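You operate a simulated robot arm through the tools that you are given. There is no shell and no other tool. Be economical: measure what you need, move in short steps, check, and stop when the job is done.

You run a simulated robot arm. Do the job below in one go: nothing can be reset, and whatever is moved stays where it is left.

## Task
Fetch the silver fitting from the top of the workbench and stand it on the white tile. Put the blue spool on the ledge under the couplings away on the top of the workbench. Take the tub from the shelf under the pipe bench and leave it on the ledge of the pipe bench. Fetch the clear cup and set it on the shelf under the pipe bench. Push the right high flap shut. Do these in any order. Set down upright: silver fitting, clear cup.

It is judged by the outcome, as a careful person would: the job done as asked, and still so three seconds after it is handed in. It fails if anything else is knocked over, pushed out of place, dropped, spilled or broken.

## Robot
A 7-joint arm with a two-finger parallel gripper on a trunk, on a base that drives. Base frame: it is fixed to the floor where the robot stands at the start and does not move with it; the origin is under the middle of the robot, x ahead of it, y to its left, z up. Readings come in m, degrees, newtons and seconds.
With the tool pointing down near the work surface it reaches from about 0.14 to 0.44 m from the robot's upright axis, wherever it stands. Its first joint turns from -166.0 to 166.0 degrees. Places, roughly: blue spool (6x5x3 cm) [0.9, 0.7, 0.8]; clear cup (7x7x7 cm) [0.8, 0.8, 0.8]; ledge of the pipe bench (146x12 cm) [0.78, 1.26, 0.8]; right high flap [-3.8, 0.8, 1.6]; shelf under the pipe bench [0.9, 1.3, 0.4]; silver fitting (4x4x7 cm) [0.5, 0.1, 0.9]; top of the workbench [0.8, -0.8, 0.8]; tub (7x7x5 cm) [0.9, 0.8, 0.4]; white tile (10x10x1 cm) [-2.2, 2.9, 0.7]. Payload 3.4 kg.
The TCP is the grasp point between the finger pads, 0.03 m short of the fingertips. In the tool frame z runs along the fingers and y along their closing line. The gripper opens to 0.094 m. The fingers are 0.028 m wide and 0.01 m thick; the gripper's body (0.05 by 0.096 m) begins 0.055 m behind the TCP.
Orientation is told as [roll, pitch, yaw] about the base's x, y, z axes, in that order, counted from this pose: with the fingers straight down and closing along the base's y, the tool's x points along the base's -x, its y along +y and its z along -z.

## Interface
- The arm moves only by the tool send_rows. Its argument "plan" is a list of rows, each an object of numbers (a shift or turn left out is 0, a gripper value left out holds the last): "gripper": the closure, from 0 (fully open) to 1 (shut); "x", "y", "z": the shift along the tool's x, y, z in units of 40 mm (1.0 is 40 mm); "wx", "wy", "wz": the turn, a rotation vector about the tool's x, y, z in units of 5 degrees (1.0 is 5 degrees). In form: [{"gripper": .., "x": .., "y": .., "z": .., "wx": .., "wy": .., "wz": ..}, ...]. A call has 1 to 20 rows; each row shifts and turns the commanded pose from where the row before left it, along the tool's axes as they then stand. A call with a number of a shift or a turn outside -1 to 1 is refused whole. Rows are played at 5 a second. More than 0.05 m and 8.6 degrees between two rows, or a gripper value outside its range, and nothing of the call is played. A pose out of reach is approached as far as the arm can. The call stops where the force on the tool passes 40 N (or 10 N more than at its start, if that is more) or the arm is blocked; 0.2 s more then pass. The fingers move at their own pace (about 0.072 m/s each) and stop on an object; they squeeze with about 26 N. The grip force told is the motor's: it shows also when the fingers shut on nothing. Time passes only in rows, and 0.2 s behind the last, so rows that do not move let the fingers close. The reply holds the time, the measured pose of the TCP, the force on the tool along the base axes, the opening and the grip force, in the units named above and with some noise, with the torque about the TCP (base axes, N m) and any sound that the robot's microphone picked up, and new pictures: "views" is both (left out), scene, wrist or none.
- Cameras (640 x 400 px; columns grow to the right, rows downward): "scene" is now at [0.0167, 0.1522, 1.576]; the picture's right is [-0.00, -1.00, 0.00], its down [-0.77, 0.00, -0.64] and it looks along [0.64, -0.00, -0.77] (base axes); focal length 264 px, centre (320, 200). "wrist" rides on the gripper at [0.076, 0.014, -0.102] in the tool frame; the picture's right is [-0.18, 0.98, 0.00], its down [-0.75, -0.14, -0.64] and it looks along [-0.63, -0.12, 0.77] (tool axes); focal length 243 px, centre (320, 200). There is no depth. A picture from a camera that has moved, and an enlarged one, comes with that camera's place and axes in the base frame and with its lens.
- slide_trunk(by): slides the trunk up (or, below 0, down) by that many m; the arm and the scene camera ride with it, the base frame stays. It gives what a move gives, with no picture.
- steer(legs): drives the robot by 1 to 6 legs, each [ahead, left, turn to the left] in m, m and degrees, along the robot's own axes; the way and the turn of a leg run together, so that a leg with both is an arc; at most 1.5 m and 180 degrees a leg. The arm and the cameras ride along, it lands a little off, and it stops where it bumps. It gives what a move gives, and a new picture of the scene camera.
- pan_tilt(pan, tilt): turns the head with the scene camera to pan (to the left, within 155 degrees either way) and tilt (down, from -29 to 69), counted from straight ahead of the robot. It gives what a move gives, and a new picture of the scene camera.
- close_up(camera, box): a new picture of the part [left, top, right, bottom] of that camera's present view, enlarged. No time passes.
- hand_in(): hands the job in; it is judged then, once.

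Work in short steps. Places have to be worked out from the pictures, the camera data and where the tool is seen: move nearer, look again, correct. Check each grasp and each placing, and mend what went wrong. You have 165 turns and 260 pictures in all, those below and enlarged ones among them. Open the gripper and draw the arm clear of the work before you hand the job in, unless the task says otherwise; then end with one line.

The tools are called as name(argument=value, ...) on one line, values as JSON. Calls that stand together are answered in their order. send_rows: Moves the arm, as the interface text tells. Its arguments: {"type":"object","properties":{"plan":{"type":"array","items":{"type":"object","properties":{"gripper":{"type":"number"},"x":{"type":"number"},"y":{"type":"number"},"z":{"type":"number"},"wx":{"type":"number"},"wy":{"type":"number"},"wz":{"type":"number"}}}},"views":{"type":"string","enum":["both","scene","wrist","none"]}},"required":["plan"]} The other tools are called the same way: slide_trunk (by) slides the trunk up or down; steer (legs) drives the base; pan_tilt (pan, tilt) turns the head that bears the scene camera; close_up (camera, box) takes an enlarged picture of a part of a camera's view; hand_in () hands the job in.

At the start:

```text
time_s: 0.0
position: [0.3287, 0.0779, 1.1688]
ee_rot: [0.0, 0.0, 0.0]
contact_force: [1.1, 0.1, 0.4]
ft_torque: [-0.02, 0.02, 0.01]
finger_gap: 0.0942
grip_force: 0.1
trunk travel left (down, up): [-0.25, 0.136]
robot x, y, heading: [-0.0007, 0.0014, -0.2]
head pan, tilt: [-0.2, 50.2]
```

scene: 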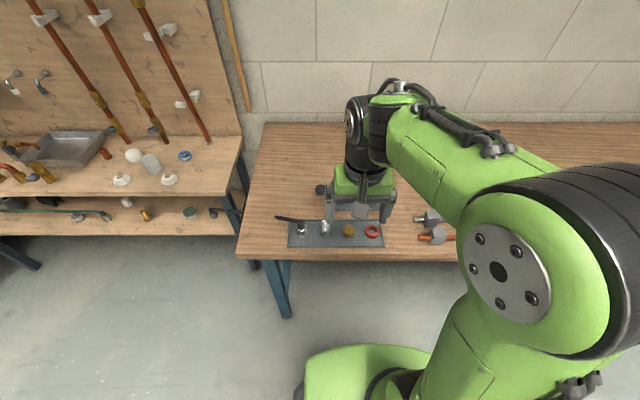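
wrist: 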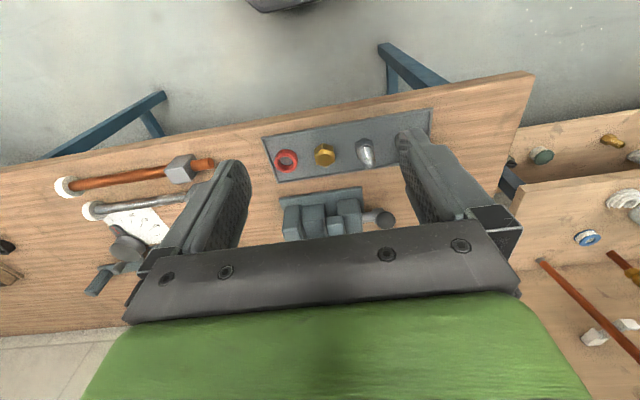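

The scene shows the workbench ahead with the fittings tray, and the pipe bench to the left. I enlarge both to identify things.

close_up(camera="scene", box=[240, 160, 480, 310])

close_up(camera="scene", box=[0, 100, 260, 262])

close_up(camera="wrist", box=[230, 90, 450, 227])

```text
2.67 times, centred on (360, 235) of scene
camera zoom: at [0.0167, 0.1522, 1.576], right [0.0, -1.0, 0.0], down [-0.77, 0.0, -0.64], along [0.64, 0.0, -0.77], focal length 704 px, centre (213, 107)
```

zoom: 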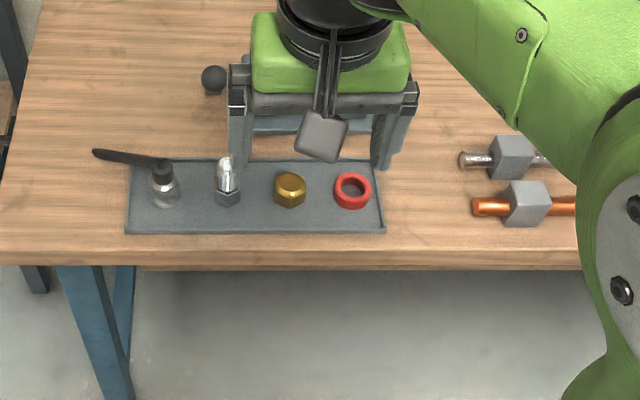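

```text
2.46 times, centred on (130, 181) of scene
camera zoom: at [0.0167, 0.1522, 1.576], right [0.0, -1.0, 0.0], down [-0.77, 0.0, -0.64], along [0.64, 0.0, -0.77], focal length 649 px, centre (788, 247)
```

zoom: 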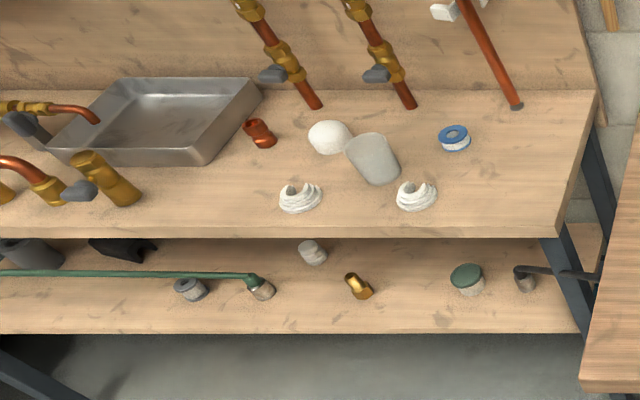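

```text
2.91 times, centred on (340, 158) of wrist
camera zoom: at [0.2533, 0.0914, 1.2698], right [0.18, 0.98, 0.0], down [0.75, -0.14, 0.64], along [0.63, -0.12, -0.77], focal length 706 px, centre (262, 321)
```

zoom: 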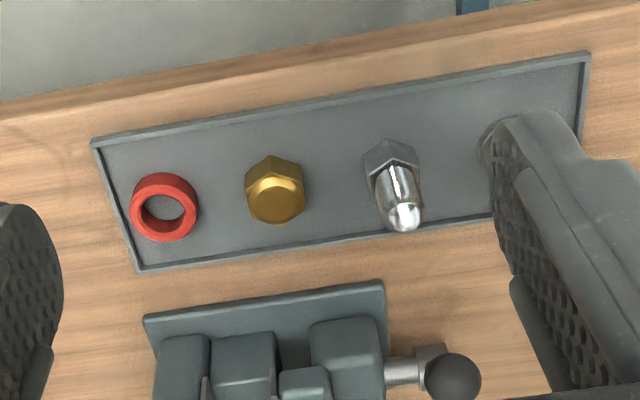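

I judge the fitting (hex base, chrome stem) at about (0.505, 0.136), beyond reach from here. First I tilt the head down to see how big my base is.

pan_tilt(pan=0, tilt=69)

pan_tilt(pan=60, tilt=50)

pan_tilt(pan=130, tilt=15)

pan_tilt(pan=155, tilt=15)

```text
time_s: 0.8
position: [0.3287, 0.0786, 1.1692]
ee_rot: [0.0, -0.1, 0.0]
contact_force: [0.2, 0.3, 0.1]
ft_torque: [0.03, -0.05, -0.02]
finger_gap: 0.094
grip_force: 0.0
trunk travel left (down, up): [-0.25, 0.136]
robot x, y, heading: [-0.0026, 0.0028, -0.0]
head pan, tilt: [0.0, 68.8]
camera scene: at [-0.0041, 0.1525, 1.5544], right [0.0, -1.0, 0.0], down [-0.93, 0.0, -0.36], along [0.36, 0.0, -0.93], focal length 264 px, centre (320, 200)
```

scene: 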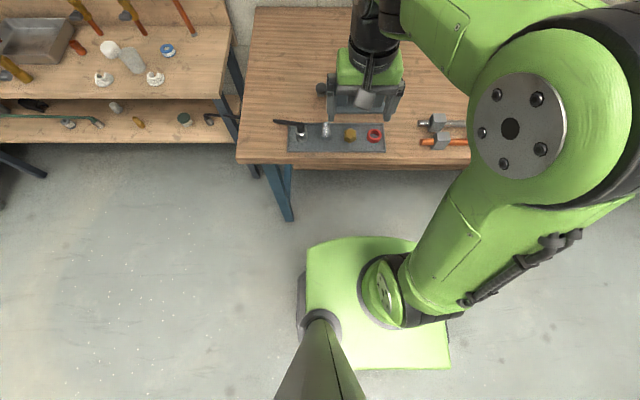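

```text
time_s: 2.1
position: [0.3283, 0.0776, 1.1677]
ee_rot: [0.1, 0.0, 0.0]
contact_force: [-0.7, 1.0, 0.0]
ft_torque: [0.0, -0.05, 0.05]
finger_gap: 0.0939
grip_force: 0.2
trunk travel left (down, up): [-0.25, 0.136]
robot x, y, heading: [0.0005, -0.0023, 0.1]
head pan, tilt: [60.0, 50.0]
camera scene: at [-0.0215, 0.2191, 1.5763], right [0.87, -0.5, 0.0], down [-0.38, -0.66, -0.64], along [0.32, 0.56, -0.77], focal length 264 px, centre (320, 200)
```

scene: 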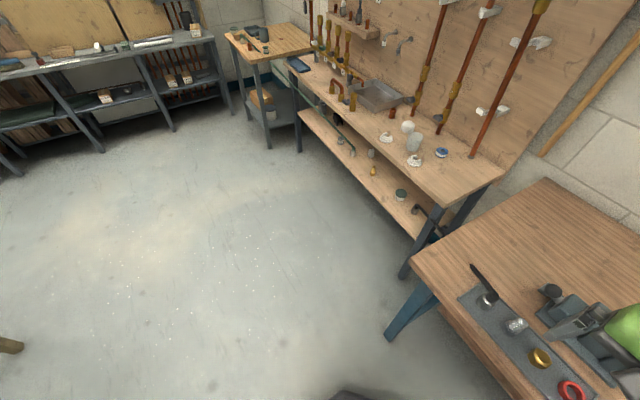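

```text
time_s: 3.5
position: [0.3284, 0.0782, 1.1688]
ee_rot: [0.0, -0.1, 0.0]
contact_force: [-0.4, -0.6, -0.6]
ft_torque: [0.01, 0.0, 0.02]
finger_gap: 0.0941
grip_force: 0.2
trunk travel left (down, up): [-0.25, 0.136]
robot x, y, heading: [0.0019, 0.0014, 0.1]
head pan, tilt: [130.0, 15.0]
camera scene: at [-0.1201, 0.2241, 1.63], right [0.77, 0.64, 0.0], down [0.17, -0.2, -0.97], along [-0.62, 0.74, -0.26], focal length 264 px, centre (320, 200)
```

scene: 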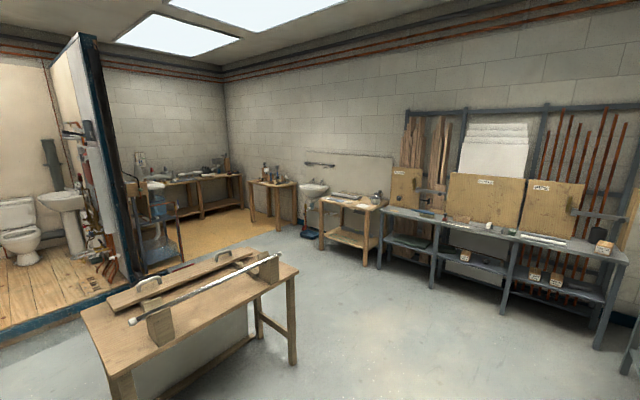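

```text
time_s: 4.4
position: [0.329, 0.0779, 1.1685]
ee_rot: [0.0, -0.1, 0.0]
contact_force: [0.3, -0.1, -0.7]
ft_torque: [0.0, 0.0, -0.03]
finger_gap: 0.0939
grip_force: 0.0
trunk travel left (down, up): [-0.25, 0.136]
robot x, y, heading: [0.0025, 0.0016, 0.2]
head pan, tilt: [154.7, 15.0]
camera scene: at [-0.1445, 0.1925, 1.63], right [0.43, 0.9, 0.0], down [0.23, -0.11, -0.97], along [-0.87, 0.41, -0.26], focal length 264 px, centre (320, 200)
```

scene: 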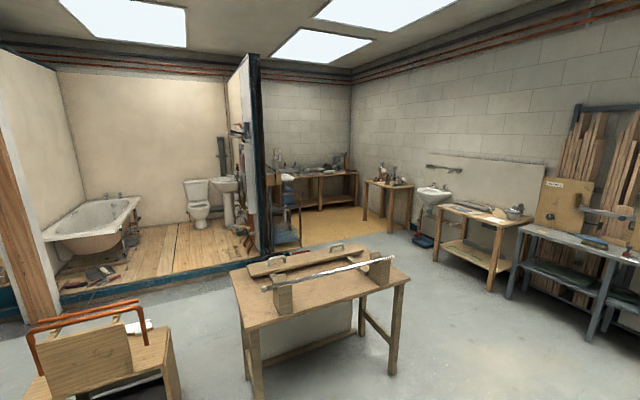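

The base is a cabinet about ±0.23 m, front at ~0.22. The pipe bench is to the left; I drive left and a bit ahead, then look down at it.

steer(legs=[[0, 0.8, 0], [0.28, 0, 0]])

pan_tilt(pan=0, tilt=50)

```text
time_s: 10.3
position: [0.6101, 0.882, 1.1686]
ee_rot: [0.0, 0.0, -0.2]
contact_force: [-1.0, 0.0, 0.1]
ft_torque: [0.0, -0.02, 0.02]
finger_gap: 0.0937
grip_force: 0.1
trunk travel left (down, up): [-0.25, 0.136]
robot x, y, heading: [0.282, 0.8058, -0.3]
head pan, tilt: [154.7, 15.0]
camera scene: at [0.1381, 0.9961, 1.6301], right [0.43, 0.9, 0.0], down [0.23, -0.11, -0.97], along [-0.87, 0.42, -0.26], focal length 264 px, centre (320, 200)
```

scene: 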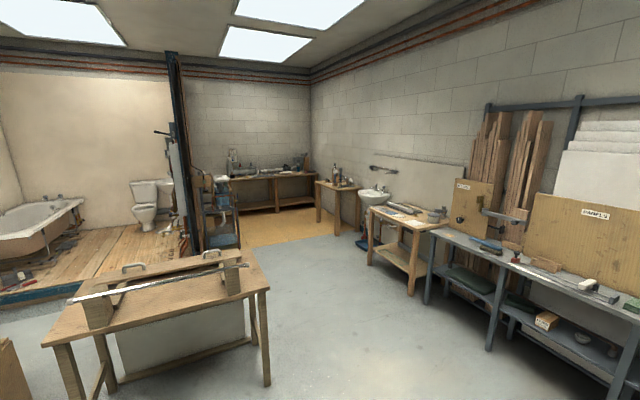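

```text
time_s: 12.7
position: [0.6098, 0.8795, 1.1691]
ee_rot: [0.1, -0.1, -0.2]
contact_force: [0.2, -0.7, 0.1]
ft_torque: [-0.04, -0.01, -0.03]
finger_gap: 0.0942
grip_force: 0.0
trunk travel left (down, up): [-0.25, 0.136]
robot x, y, heading: [0.2796, 0.8042, -0.1]
head pan, tilt: [0.0, 50.0]
camera scene: at [0.2981, 0.9557, 1.5763], right [0.0, -1.0, 0.0], down [-0.77, 0.0, -0.64], along [0.64, 0.0, -0.77], focal length 264 px, centre (320, 200)
```

scene: 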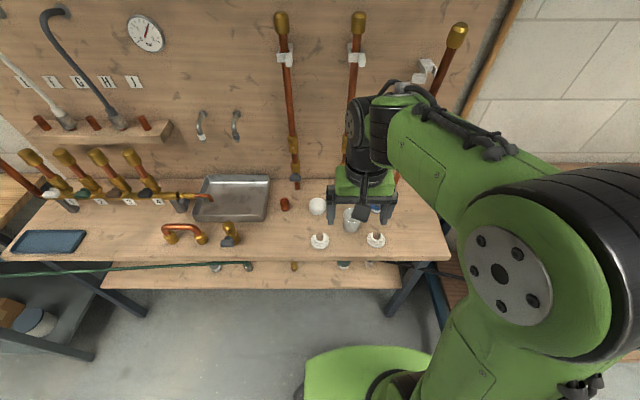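

I enlarge the cluster of items and take a wrist view.

close_up(camera="scene", box=[260, 180, 460, 305])

close_up(camera="wrist", box=[0, 0, 640, 400])

```text
3.20 times, centred on (360, 242) of scene
camera zoom: at [0.2981, 0.9557, 1.5763], right [0.0, -1.0, 0.0], down [-0.77, 0.0, -0.64], along [0.64, 0.0, -0.77], focal length 844 px, centre (192, 64)
```

zoom: 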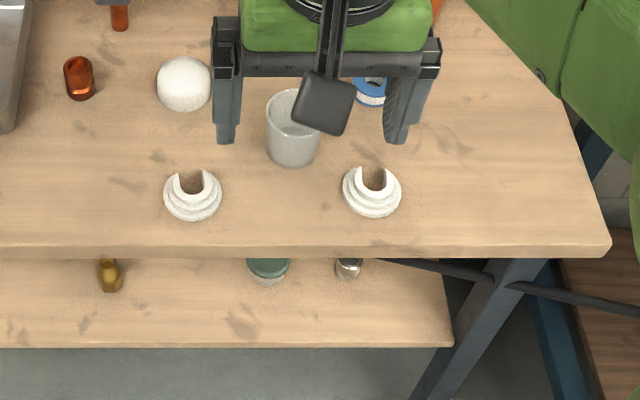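

```text
1.00 times, centred on (320, 200) of wrist (not enlarged: the box is as wide or as high as the picture)
camera zoom: at [0.5342, 0.8938, 1.2698], right [0.19, 0.98, 0.0], down [0.75, -0.14, 0.64], along [0.63, -0.12, -0.77], focal length 243 px, centre (320, 200)
```

zoom: 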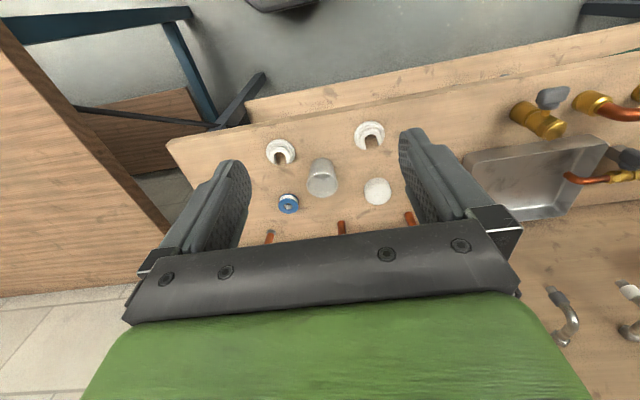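

Spool ≈ (0.90, 0.745), cup ≈ (0.834, 0.84). I drive ahead 0.18 to bring them in reach.

steer(legs=[[0.18, 0, 0]])

pan_tilt(pan=0, tilt=68)

```text
time_s: 14.2
position: [0.7917, 0.8792, 1.1676]
ee_rot: [0.0, 0.1, -0.2]
contact_force: [0.8, 0.2, -0.3]
ft_torque: [-0.04, 0.03, -0.01]
finger_gap: 0.0939
grip_force: 0.1
trunk travel left (down, up): [-0.25, 0.136]
robot x, y, heading: [0.4609, 0.7994, -0.6]
head pan, tilt: [0.0, 50.0]
camera scene: at [0.4804, 0.955, 1.5763], right [0.0, -1.0, 0.0], down [-0.77, 0.0, -0.64], along [0.64, 0.0, -0.77], focal length 264 px, centre (320, 200)
```

scene: 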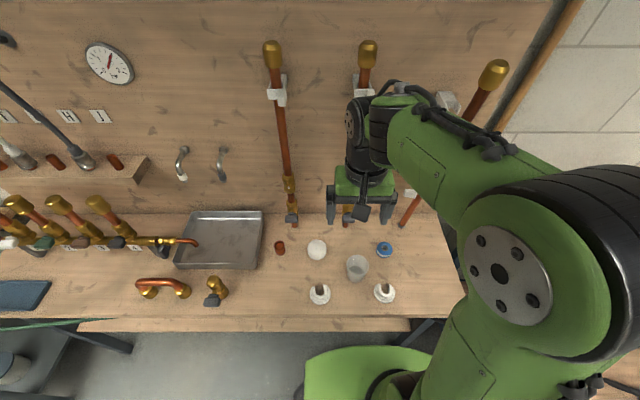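

```text
time_s: 15.0
position: [0.7891, 0.8801, 1.1677]
ee_rot: [0.0, 0.0, -0.2]
contact_force: [-0.6, -0.2, 0.4]
ft_torque: [-0.02, -0.01, 0.0]
finger_gap: 0.0942
grip_force: 0.1
trunk travel left (down, up): [-0.25, 0.136]
robot x, y, heading: [0.4648, 0.8031, -0.7]
head pan, tilt: [0.0, 68.0]
camera scene: at [0.4586, 0.9551, 1.5551], right [0.0, -1.0, 0.0], down [-0.93, 0.0, -0.38], along [0.38, 0.0, -0.93], focal length 264 px, centre (320, 200)
```

scene: 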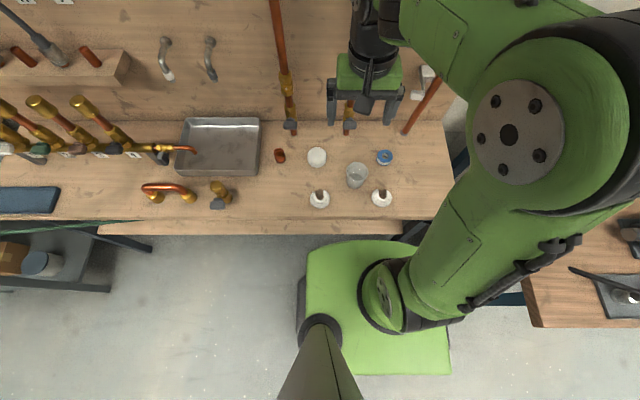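

Spool refined to ≈ (0.904, 0.747). I move above it at z≈0.95 with the wrist camera looking.

send_rows(plan=[{"gripper": 0.1, "x": -0.41, "y": -0.48, "z": 0.55}, {"x": -0.41, "y": -0.48, "z": 0.55}, {"x": -0.41, "y": -0.48, "z": 0.55}, {"x": -0.41, "y": -0.48, "z": 0.7}, {"x": -0.41, "y": -0.48, "z": 0.7}, {"x": -0.41, "y": -0.48, "z": 0.7}, {"x": -0.41, "y": -0.45, "z": 0.7}, {"z": 0.8}, {}], views="both")

```text
time_s: 17.0
position: [0.9062, 0.7463, 0.9583]
ee_rot: [0.0, 0.0, -0.2]
contact_force: [0.1, 0.3, 0.4]
ft_torque: [0.01, 0.01, 0.0]
finger_gap: 0.0845
grip_force: 0.1
trunk travel left (down, up): [-0.25, 0.136]
robot x, y, heading: [0.4598, 0.8026, -0.2]
head pan, tilt: [0.0, 68.0]
camera scene: at [0.4584, 0.9549, 1.5551], right [0.0, -1.0, 0.0], down [-0.93, 0.0, -0.37], along [0.37, 0.0, -0.93], focal length 264 px, centre (320, 200)
camera wrist: at [0.83, 0.7593, 1.0597], right [0.19, 0.98, 0.0], down [0.75, -0.14, 0.64], along [0.63, -0.12, -0.77], focal length 243 px, centre (320, 200)
```

scene: 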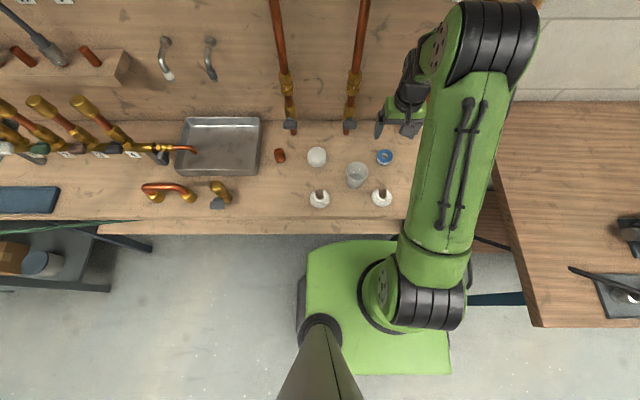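
wrist: 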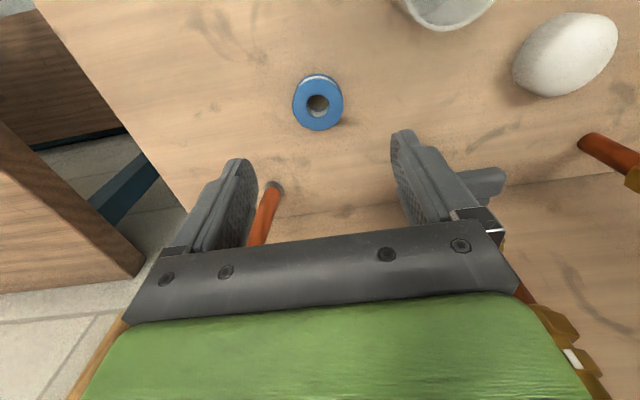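

Spool confirmed ≈ (0.905, 0.743). I descend to TCP z≈0.842 and close.

send_rows(plan=[{"y": -0.08, "z": 0.8}, {"z": 0.8}, {"z": 0.8}, {"z": 0.5}, {}], views="wrist")

```text
time_s: 18.2
position: [0.9071, 0.7436, 0.8424]
ee_rot: [0.1, 0.0, -0.1]
contact_force: [0.1, 0.9, 1.1]
ft_torque: [0.0, 0.02, -0.02]
finger_gap: 0.0845
grip_force: 0.1
trunk travel left (down, up): [-0.25, 0.136]
robot x, y, heading: [0.4602, 0.7998, -0.3]
head pan, tilt: [0.0, 68.0]
camera wrist: at [0.8305, 0.757, 0.9434], right [0.19, 0.98, 0.0], down [0.75, -0.14, 0.64], along [0.63, -0.12, -0.77], focal length 243 px, centre (320, 200)
```

wrist: 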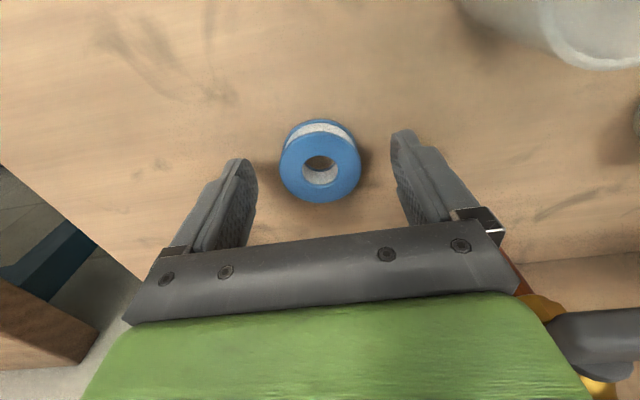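

Spool sits well between the fingers. Lower a touch, close, lift.

send_rows(plan=[{"x": 0.08, "z": 0.12}, {"gripper": 0.8}, {}, {}, {}], views="none")

```text
time_s: 19.4
position: [0.9022, 0.7432, 0.8379]
ee_rot: [0.0, 0.0, -0.2]
contact_force: [-0.5, 0.0, -1.1]
ft_torque: [-0.02, -0.01, -0.03]
finger_gap: 0.0494
grip_force: 25.9
trunk travel left (down, up): [-0.25, 0.136]
robot x, y, heading: [0.4597, 0.8028, -0.3]
head pan, tilt: [0.0, 68.0]
```

Gripped at 4.9 cm. Lift well clear and check.

send_rows(plan=[{"z": -0.8}, {"z": -1}, {"z": -1}, {"z": -1}, {"z": -1}, {"z": -1}, {"x": 1}, {"x": 1}, {"x": 1}, {}], views="wrist")

```text
time_s: 21.6
position: [0.7825, 0.743, 1.0678]
ee_rot: [0.0, 0.0, -0.2]
contact_force: [-0.1, 0.3, -0.5]
ft_torque: [0.02, 0.05, 0.0]
finger_gap: 0.0492
grip_force: 26.3
trunk travel left (down, up): [-0.25, 0.136]
robot x, y, heading: [0.4643, 0.8029, -0.4]
head pan, tilt: [0.0, 68.0]
camera wrist: at [0.7067, 0.7571, 1.1698], right [0.19, 0.98, 0.0], down [0.75, -0.14, 0.64], along [0.63, -0.12, -0.77], focal length 243 px, centre (320, 200)
```

wrist: 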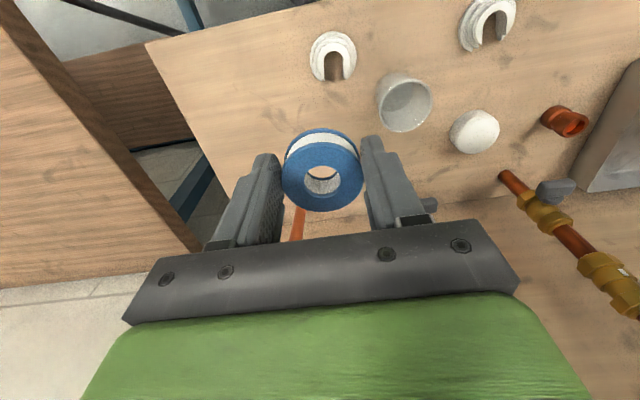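

Spool is held. I back off and move right in front of the workbench's left corner to set it down there.

steer(legs=[[-0.27, 0, 0], [0, -0.42, 0]])

close_up(camera="wrist", box=[0, 0, 640, 400])

```text
time_s: 25.8
position: [0.4993, 0.3484, 1.0688]
ee_rot: [0.1, 0.0, 2.1]
contact_force: [-0.6, -0.3, 0.0]
ft_torque: [-0.02, -0.05, -0.01]
finger_gap: 0.0495
grip_force: 25.7
trunk travel left (down, up): [-0.25, 0.136]
robot x, y, heading: [0.178, 0.3951, 1.5]
head pan, tilt: [0.0, 68.0]
stopped in leg 2: the robot was blocked; the commanded pose is now the measured one
camera scene: at [0.1685, 0.5477, 1.5551], right [0.03, -1.0, 0.0], down [-0.93, -0.03, -0.37], along [0.37, 0.01, -0.93], focal length 264 px, centre (320, 200)
```

scene: 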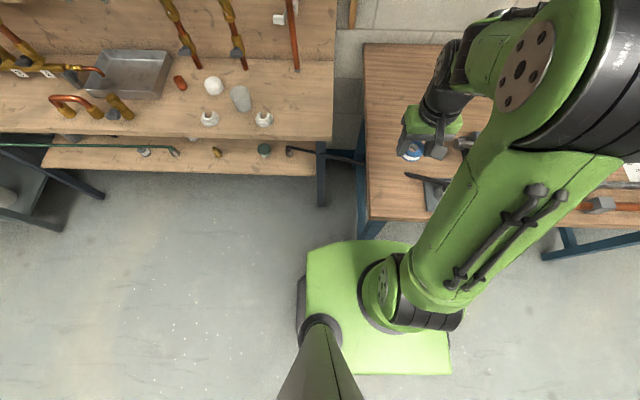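

```text
1.00 times, centred on (320, 200) of wrist (not enlarged: the box is as wide or as high as the picture)
camera zoom: at [0.4231, 0.3592, 1.17], right [0.15, 0.99, 0.0], down [0.76, -0.12, 0.64], along [0.63, -0.1, -0.77], focal length 243 px, centre (320, 200)
```

zoom: 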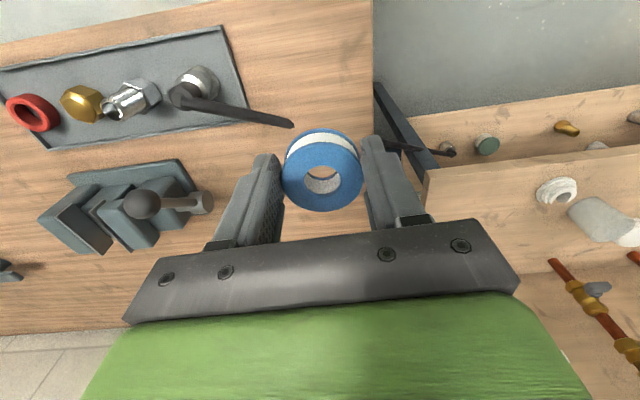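

The base touched something (likely a bench leg) but all items look undisturbed. The left strip of the bench top is free; I go to (0.615, 0.35) and lower.

send_rows(plan=[{"x": -1}, {"x": -1}, {"x": -0.9}, {"z": 1}, {"z": 1}, {"z": 1}, {"z": 1}, {}], views="both")

```text
time_s: 27.6
position: [0.6149, 0.3535, 0.9077]
ee_rot: [-0.1, -0.1, 1.9]
contact_force: [0.1, -0.1, -0.2]
ft_torque: [0.01, -0.02, 0.03]
finger_gap: 0.0493
grip_force: 26.2
trunk travel left (down, up): [-0.25, 0.136]
robot x, y, heading: [0.1797, 0.3994, 1.9]
head pan, tilt: [0.0, 68.0]
camera scene: at [0.1684, 0.548, 1.5551], right [0.03, -1.0, 0.0], down [-0.93, -0.03, -0.37], along [0.37, 0.01, -0.93], focal length 264 px, centre (320, 200)
camera wrist: at [0.5387, 0.3634, 1.0094], right [0.15, 0.99, 0.0], down [0.76, -0.12, 0.64], along [0.63, -0.1, -0.77], focal length 243 px, centre (320, 200)
```

scene: 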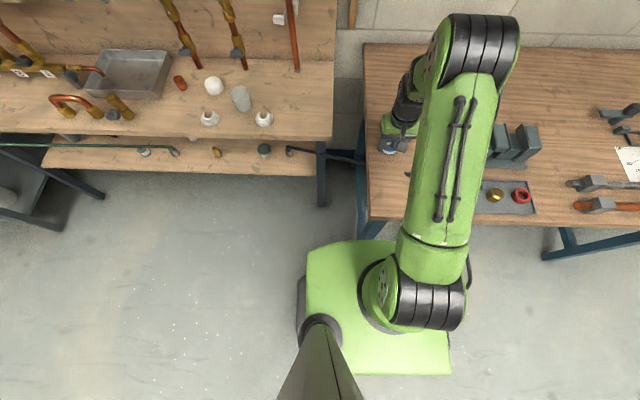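
wrist: 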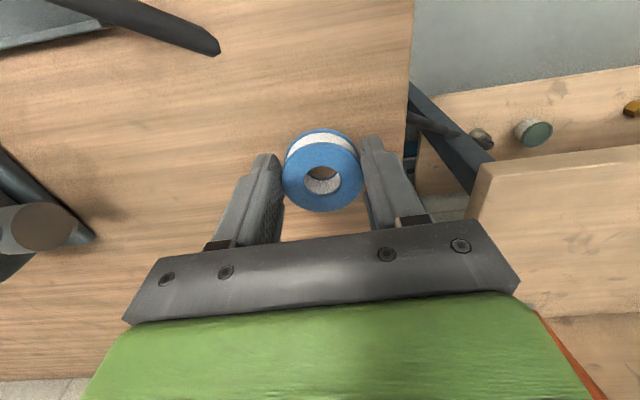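

Clear. Shift slightly inward and lower to z≈0.842.

send_rows(plan=[{"y": -0.4, "z": 0.4}, {"z": 0.7}, {"z": 0.45}, {}], views="none")

send_rows(plan=[{"z": 0.06}, {"z": 0.06}, {}], views="wrist")

```text
time_s: 28.2
position: [0.6149, 0.3375, 0.8807]
ee_rot: [0.0, -0.3, 1.9]
contact_force: [-11.3, 2.8, 21.7]
ft_torque: [-0.55, 0.61, -0.34]
finger_gap: 0.049
grip_force: 25.7
trunk travel left (down, up): [-0.25, 0.136]
robot x, y, heading: [0.1724, 0.3976, 2.1]
head pan, tilt: [0.0, 68.0]
stopped in row 2: the force on the tool passed its limit at 95 N (the readings are from after the stop); the commanded pose is now the measured one
```

```text
time_s: 28.7
position: [0.6165, 0.3366, 0.8788]
ee_rot: [0.0, -0.6, 1.9]
contact_force: [-9.0, 1.2, 21.6]
ft_torque: [-0.1, 0.6, -0.1]
finger_gap: 0.0492
grip_force: 26.0
trunk travel left (down, up): [-0.25, 0.136]
robot x, y, heading: [0.1788, 0.3958, 1.8]
head pan, tilt: [0.0, 68.0]
stopped in row 2: the force on the tool passed its limit at 44 N (the readings are from after the stop); the commanded pose is now the measured one
camera wrist: at [0.5398, 0.348, 0.9809], right [0.15, 0.99, 0.0], down [0.75, -0.12, 0.65], along [0.64, -0.1, -0.76], focal length 243 px, centre (320, 200)
```

wrist: 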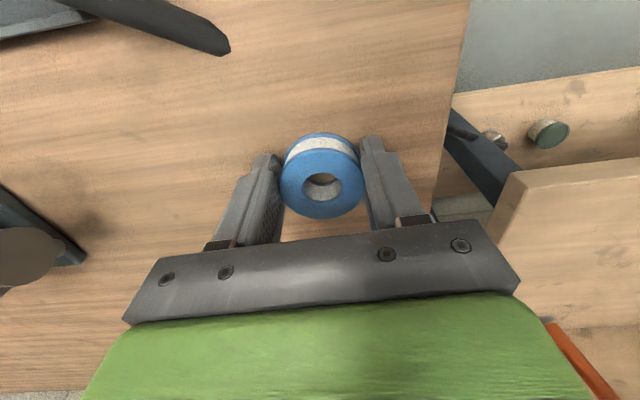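

The workbench top is higher (~0.845) than assumed; the spool is touching it. I ease up a hair and release.

send_rows(plan=[{"z": -0.04}, {"gripper": 0.3}, {}, {"gripper": 0.1}, {}, {"z": -0.8}, {"z": -1}, {"z": -1}, {"z": -1}, {"z": -1}, {}], views="wrist")

```text
time_s: 31.1
position: [0.6175, 0.3373, 1.0717]
ee_rot: [0.0, -0.6, 2.0]
contact_force: [-0.9, -0.7, -0.1]
ft_torque: [-0.01, 0.01, 0.01]
finger_gap: 0.0846
grip_force: 0.0
trunk travel left (down, up): [-0.25, 0.136]
robot x, y, heading: [0.1744, 0.396, 2.0]
head pan, tilt: [0.0, 68.0]
camera wrist: at [0.5407, 0.348, 1.1726], right [0.15, 0.99, 0.0], down [0.75, -0.12, 0.65], along [0.64, -0.1, -0.76], focal length 243 px, centre (320, 200)
```

wrist: 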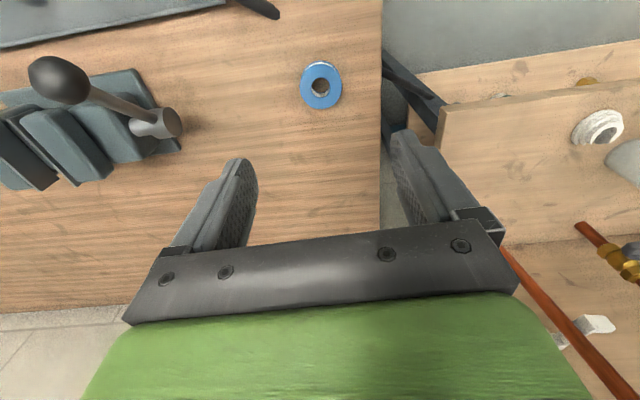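

The spool lies flat on the workbench. Now to the tub: I back away, move left in front of the pipe bench, staying clear so I can reshape the arm.

steer(legs=[[-0.2, 0, -2], [0, 0.46, 0]])

slide_trunk(by=-0.25)

pan_tilt(pan=0, tilt=50)

```text
time_s: 35.1
position: [0.4142, 0.7845, 1.072]
ee_rot: [-0.1, -0.5, 0.1]
contact_force: [0.3, 0.6, 0.4]
ft_torque: [-0.02, -0.01, -0.05]
finger_gap: 0.0847
grip_force: 0.1
trunk travel left (down, up): [-0.25, 0.136]
robot x, y, heading: [-0.0241, 0.8576, 0.2]
head pan, tilt: [0.0, 68.0]
camera scene: at [-0.026, 1.0103, 1.555], right [0.0, -1.0, 0.0], down [-0.93, 0.0, -0.37], along [0.37, 0.0, -0.93], focal length 264 px, centre (320, 200)
```

scene: 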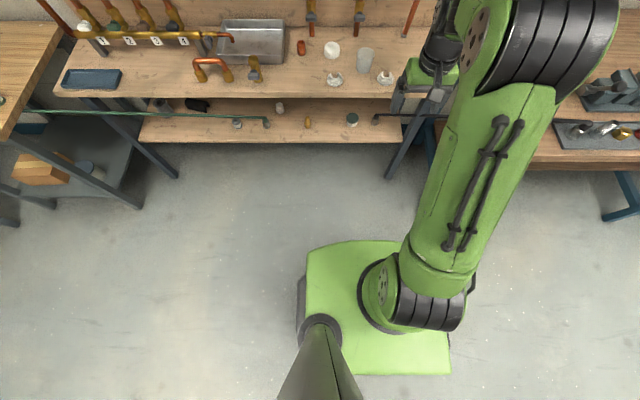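

```text
time_s: 37.6
position: [0.4152, 0.7858, 0.8235]
ee_rot: [0.0, -0.5, 0.1]
contact_force: [0.2, -0.4, -0.1]
ft_torque: [0.02, -0.02, 0.01]
finger_gap: 0.0844
grip_force: 0.0
trunk travel left (down, up): [0.0, 0.386]
robot x, y, heading: [-0.0184, 0.8562, 0.0]
head pan, tilt: [0.0, 68.0]
```

```text
time_s: 38.5
position: [0.4151, 0.785, 0.8232]
ee_rot: [0.0, -0.7, 0.1]
contact_force: [0.7, -0.1, 0.2]
ft_torque: [-0.01, 0.0, 0.0]
finger_gap: 0.0847
grip_force: 0.1
trunk travel left (down, up): [0.0, 0.386]
robot x, y, heading: [-0.0237, 0.8575, -0.2]
head pan, tilt: [0.0, 50.0]
camera scene: at [-0.0059, 1.0093, 1.3274], right [0.0, -1.0, 0.0], down [-0.77, 0.0, -0.64], along [0.64, 0.0, -0.77], focal length 264 px, centre (320, 200)
```

scene: 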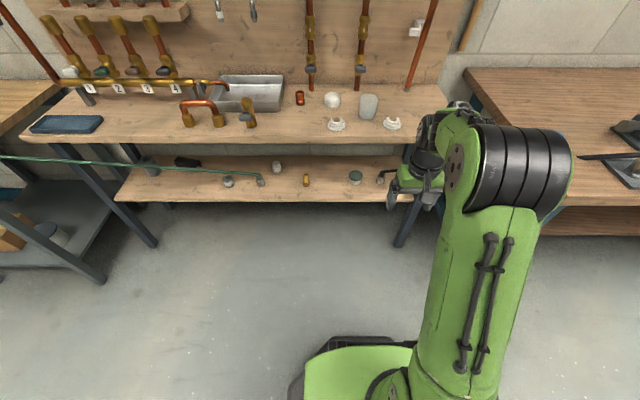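

The arm is clear of the bench. I tilt the tool by about 50° towards +x in free air.

send_rows(plan=[{"wy": -1}, {"wy": -1}, {"wy": -1}, {"wy": -1}, {"wy": -1}, {"wy": -1}, {"wy": -1}, {"wy": -1}, {"wy": -1}, {"wy": -1}, {"gripper": 0}], views="both")

```text
time_s: 40.9
position: [0.4142, 0.7833, 0.8229]
ee_rot: [0.1, -50.5, 0.0]
contact_force: [-0.1, 0.0, 0.1]
ft_torque: [-0.02, 0.0, 0.0]
finger_gap: 0.0942
grip_force: 0.0
trunk travel left (down, up): [0.0, 0.386]
robot x, y, heading: [-0.0216, 0.8565, 0.0]
head pan, tilt: [0.0, 50.0]
camera scene: at [-0.0059, 1.0093, 1.3274], right [0.0, -1.0, 0.0], down [-0.77, 0.0, -0.64], along [0.64, 0.0, -0.77], focal length 264 px, centre (320, 200)
camera wrist: at [0.2879, 0.7974, 0.828], right [0.12, 0.98, 0.14], down [-0.02, -0.14, 0.99], along [0.99, -0.12, 0.0], focal length 243 px, centre (320, 200)
```

scene: 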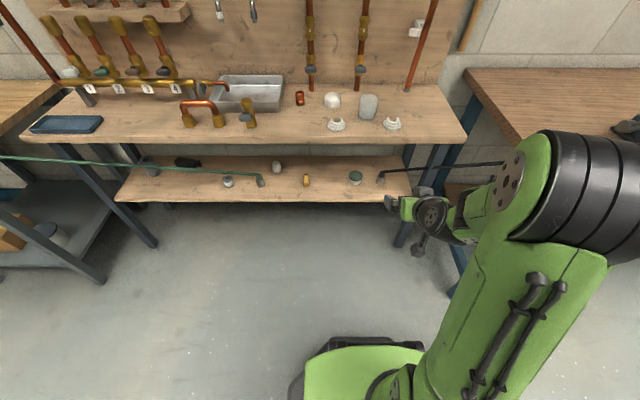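
wrist: 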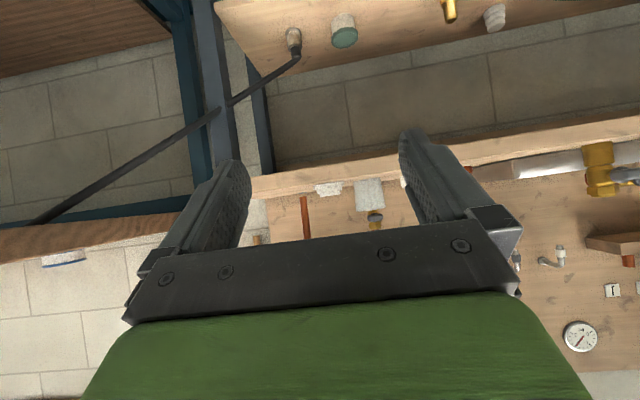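

Tub ≈ (0.866, 0.843), lid z ≈ 0.44. I lower the hand to z≈0.52 in the free air ahead of the shelf.

send_rows(plan=[{"x": 0.72, "z": 0.6, "y": 0.18}, {"x": 0.72, "z": 0.6, "y": 0.18}, {"x": 0.72, "z": 0.6, "y": 0.18}, {"x": 0.72, "z": 0.6, "y": 0.18}, {"x": 0.72, "z": 0.6, "y": 0.18}, {"x": 0.72, "z": 0.6, "y": 0.18}, {"x": 0.72, "z": 0.6, "y": 0.18}, {"x": 0.72, "z": 0.6, "y": 0.18}, {}], views="both")

```text
time_s: 42.9
position: [0.4159, 0.8415, 0.5228]
ee_rot: [0.0, -50.6, 0.1]
contact_force: [0.0, -0.8, 0.4]
ft_torque: [-0.02, 0.03, -0.02]
finger_gap: 0.0942
grip_force: 0.1
trunk travel left (down, up): [0.0, 0.386]
robot x, y, heading: [-0.0236, 0.8558, 0.1]
head pan, tilt: [0.0, 50.0]
camera scene: at [-0.0058, 1.0094, 1.3274], right [0.0, -1.0, 0.0], down [-0.77, 0.0, -0.64], along [0.64, 0.0, -0.77], focal length 264 px, centre (320, 200)
camera wrist: at [0.2903, 0.8548, 0.5277], right [0.12, 0.98, 0.14], down [-0.02, -0.14, 0.99], along [0.99, -0.12, 0.0], focal length 243 px, centre (320, 200)
```

scene: 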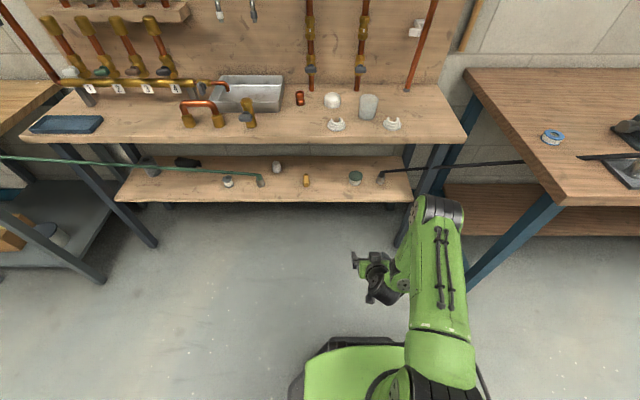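
wrist: 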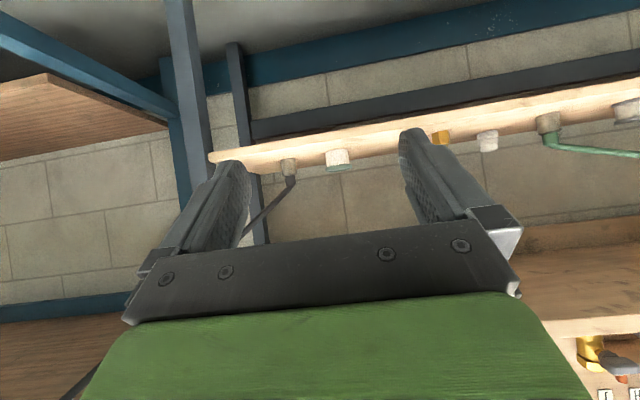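

The elbow sticks forward while folded. I extend the hand forward by 0.24 m in free air to see how the arm straightens before entering the shelf.

send_rows(plan=[{"x": -0.636, "z": 0.772}, {"x": -0.636, "z": 0.772}, {"x": -0.636, "z": 0.772}, {"x": -0.636, "z": 0.772}, {"x": -0.636, "z": 0.772}, {"x": -0.636, "z": 0.772}, {}], views="both")

```text
time_s: 44.5
position: [0.6556, 0.8435, 0.5235]
ee_rot: [0.2, -50.5, 0.0]
contact_force: [0.7, 0.1, 0.2]
ft_torque: [-0.01, -0.02, -0.02]
finger_gap: 0.0942
grip_force: 0.1
trunk travel left (down, up): [0.0, 0.386]
robot x, y, heading: [-0.0225, 0.856, -0.0]
head pan, tilt: [0.0, 50.0]
camera scene: at [-0.0057, 1.0094, 1.3274], right [0.0, -1.0, 0.0], down [-0.77, 0.0, -0.64], along [0.64, 0.0, -0.77], focal length 264 px, centre (320, 200)
camera wrist: at [0.5294, 0.8565, 0.5278], right [0.12, 0.98, 0.14], down [-0.02, -0.14, 0.99], along [0.99, -0.12, 0.0], focal length 243 px, centre (320, 200)
```

scene: 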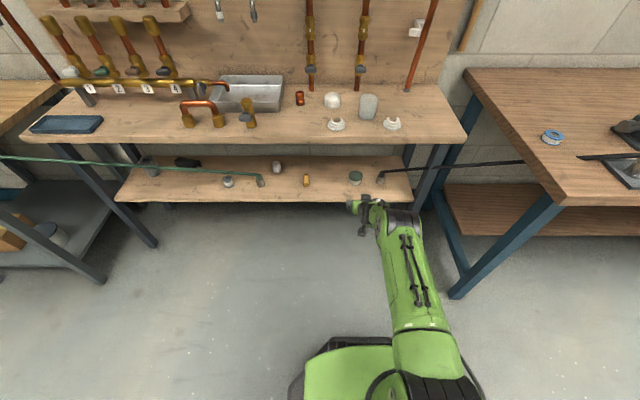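
wrist: 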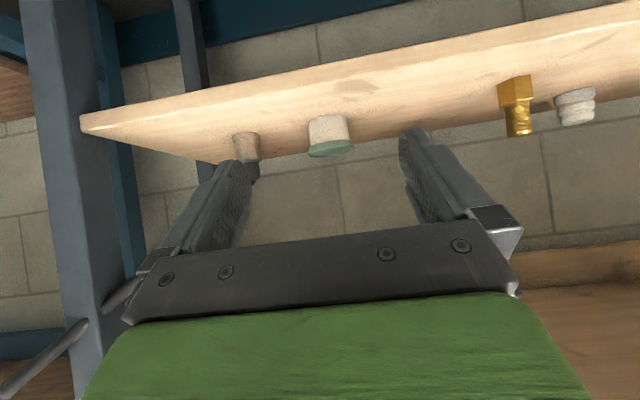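

Zooming in on the arm to judge its height against the bench top.

close_up(camera="scene", box=[280, 180, 520, 330])

pan_tilt(pan=-10, tilt=69)

```text
2.67 times, centred on (400, 255) of scene
camera zoom: at [-0.0057, 1.0094, 1.3274], right [0.0, -1.0, 0.0], down [-0.77, 0.0, -0.64], along [0.64, 0.0, -0.77], focal length 704 px, centre (107, 53)
```

zoom: 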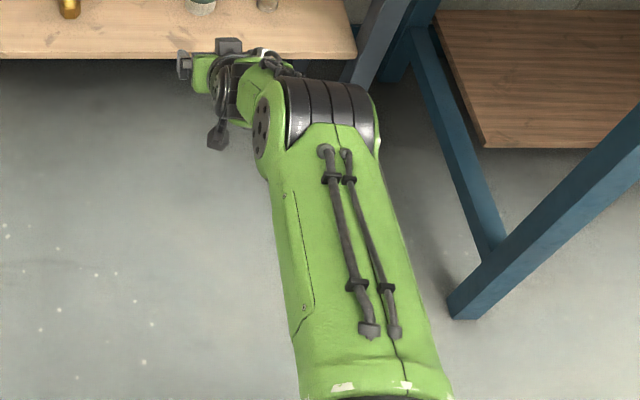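

```text
time_s: 45.3
position: [0.655, 0.8438, 0.5223]
ee_rot: [0.1, -50.5, 0.1]
contact_force: [0.0, 0.3, 0.1]
ft_torque: [-0.01, -0.01, 0.02]
finger_gap: 0.094
grip_force: 0.0
trunk travel left (down, up): [0.0, 0.386]
robot x, y, heading: [-0.0235, 0.8588, -0.1]
head pan, tilt: [-10.0, 68.8]
camera scene: at [-0.0277, 0.9996, 1.3055], right [-0.17, -0.98, 0.0], down [-0.92, 0.16, -0.36], along [0.36, -0.06, -0.93], focal length 264 px, centre (320, 200)
```

scene: 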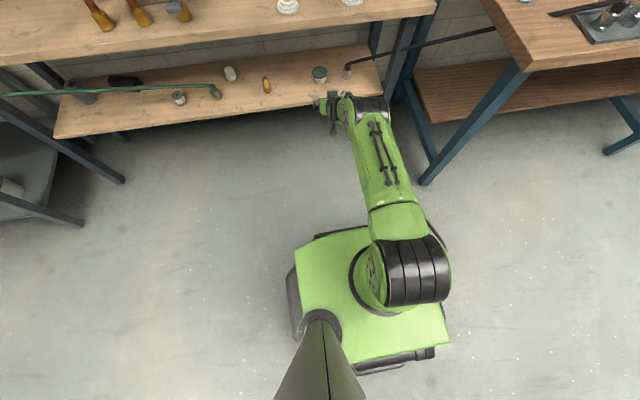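

Elbow sits at roughly (0.51, 0.74, 0.61), low enough to pass under the bench top. I drive ahead 0.12 with the hand at z 0.52.

steer(legs=[[0.12, 0, 0]])

close_up(camera="wrist", box=[0, 0, 640, 400])

```text
time_s: 46.5
position: [0.7767, 0.8443, 0.5216]
ee_rot: [0.0, -50.6, 0.1]
contact_force: [0.2, 0.3, 0.3]
ft_torque: [-0.04, -0.01, -0.01]
finger_gap: 0.0941
grip_force: 0.0
trunk travel left (down, up): [0.0, 0.386]
robot x, y, heading: [0.0997, 0.8573, -0.1]
head pan, tilt: [-10.0, 68.8]
camera scene: at [0.0931, 0.9998, 1.3055], right [-0.17, -0.99, 0.0], down [-0.92, 0.16, -0.36], along [0.36, -0.06, -0.93], focal length 264 px, centre (320, 200)
```

scene: 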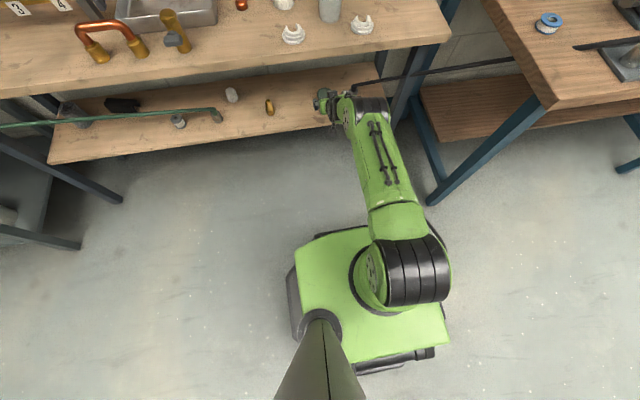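

```text
1.00 times, centred on (320, 200) of wrist (not enlarged: the box is as wide or as high as the picture)
camera zoom: at [0.65, 0.8569, 0.5277], right [0.11, 0.98, 0.14], down [-0.02, -0.14, 0.99], along [0.99, -0.12, 0.0], focal length 243 px, centre (320, 200)
```

zoom: 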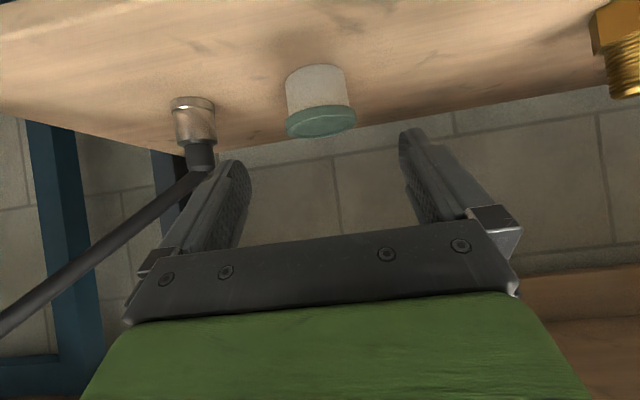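

Aligned in y with the tub. I lower to z≈0.465, then look again before advancing.

send_rows(plan=[{"x": 0.54, "z": 0.44}, {"x": 0.54, "z": 0.44}, {}], views="wrist")

```text
time_s: 47.3
position: [0.7766, 0.8427, 0.4674]
ee_rot: [0.1, -50.5, 0.1]
contact_force: [0.3, 0.5, -0.4]
ft_torque: [0.0, 0.01, 0.03]
finger_gap: 0.0942
grip_force: 0.0
trunk travel left (down, up): [0.0, 0.386]
robot x, y, heading: [0.0954, 0.8553, 0.2]
head pan, tilt: [-10.0, 68.8]
camera wrist: at [0.6499, 0.8566, 0.4727], right [0.11, 0.98, 0.14], down [-0.02, -0.14, 0.99], along [0.99, -0.12, 0.0], focal length 243 px, centre (320, 200)
```

wrist: 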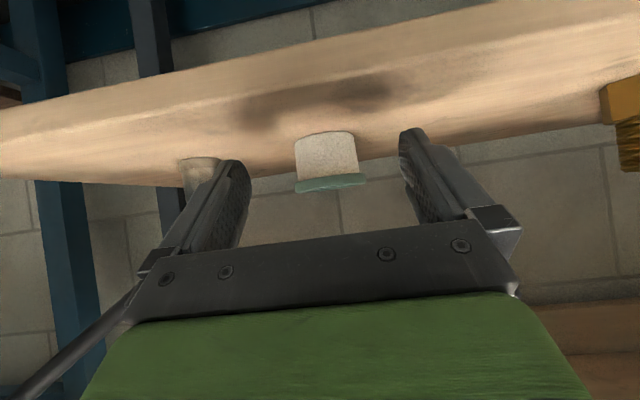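

Shelf ≈ 0.417, tub centre x ≈ 0.875. I advance around it in small steps at z≈0.458.

send_rows(plan=[{"x": -0.24, "z": 0.52}, {"x": -0.32, "z": 0.386}, {"x": -0.32, "z": 0.386}, {"x": -0.32, "z": 0.386}, {}], views="both")

```text
time_s: 48.5
position: [0.7925, 0.8426, 0.478]
ee_rot: [0.0, -50.4, 0.1]
contact_force: [0.1, -0.1, -0.1]
ft_torque: [-0.03, 0.01, 0.02]
finger_gap: 0.0939
grip_force: 0.0
out of reach, approached as far as the arm can: row 1, 2, 3, 4
trunk travel left (down, up): [0.0, 0.386]
robot x, y, heading: [0.0959, 0.8576, 0.2]
head pan, tilt: [-10.0, 68.8]
camera scene: at [0.0927, 0.9997, 1.3055], right [-0.17, -0.99, 0.0], down [-0.92, 0.16, -0.36], along [0.36, -0.06, -0.93], focal length 264 px, centre (320, 200)
camera wrist: at [0.6644, 0.8557, 0.4831], right [0.11, 0.98, 0.14], down [-0.02, -0.14, 0.99], along [0.99, -0.12, 0.0], focal length 243 px, centre (320, 200)
```

scene: 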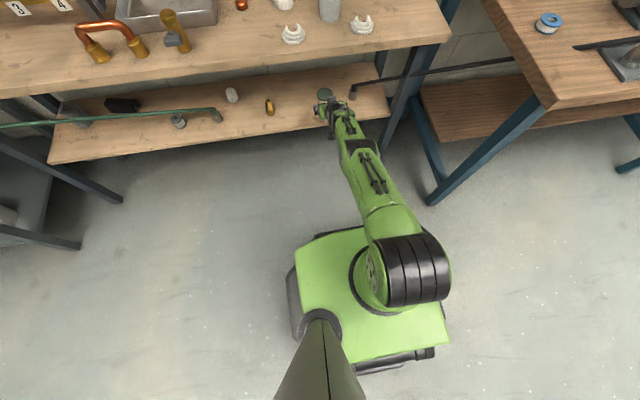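
wrist: 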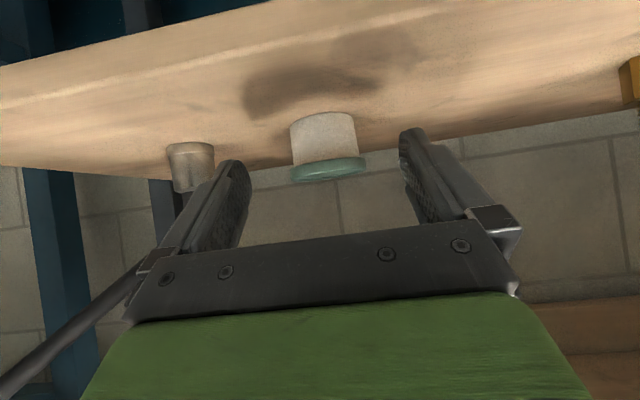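

The arm is fully stretched; I need to drive in nearer. First pull the commanded pose back.

send_rows(plan=[{"x": 0.5, "z": -0.6}, {"x": 0.5, "z": -0.6}, {}], views="none")

```text
time_s: 49.3
position: [0.7283, 0.8433, 0.4777]
ee_rot: [0.1, -50.6, 0.1]
contact_force: [0.1, 1.0, -0.6]
ft_torque: [0.01, -0.02, -0.02]
finger_gap: 0.0936
grip_force: 0.1
trunk travel left (down, up): [0.0, 0.386]
robot x, y, heading: [0.0944, 0.8577, -0.0]
head pan, tilt: [-10.0, 68.8]
```

Drive ahead 0.12 so the fingers straddle the tub.

steer(legs=[[0.12, 0, 0]])

close_up(camera="wrist", box=[0, 0, 640, 400])

```text
time_s: 50.5
position: [0.8499, 0.844, 0.4769]
ee_rot: [0.0, -50.5, 0.1]
contact_force: [0.5, -0.4, -0.7]
ft_torque: [0.0, -0.03, -0.01]
finger_gap: 0.0943
grip_force: 0.1
trunk travel left (down, up): [0.0, 0.386]
robot x, y, heading: [0.2202, 0.8563, 0.3]
head pan, tilt: [-10.0, 68.8]
camera scene: at [0.2138, 0.9999, 1.3055], right [-0.17, -0.99, 0.0], down [-0.92, 0.16, -0.36], along [0.36, -0.06, -0.93], focal length 264 px, centre (320, 200)
```

scene: 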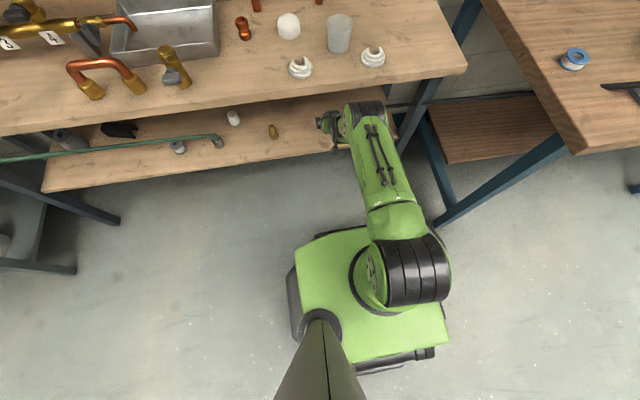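

```text
1.00 times, centred on (320, 200) of wrist (not enlarged: the box is as wide or as high as the picture)
camera zoom: at [0.7229, 0.8563, 0.4825], right [0.11, 0.98, 0.14], down [-0.02, -0.14, 0.99], along [0.99, -0.12, 0.0], focal length 243 px, centre (320, 200)
```

zoom: 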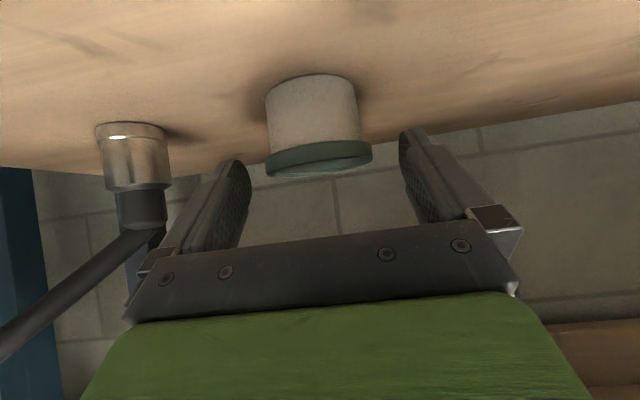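

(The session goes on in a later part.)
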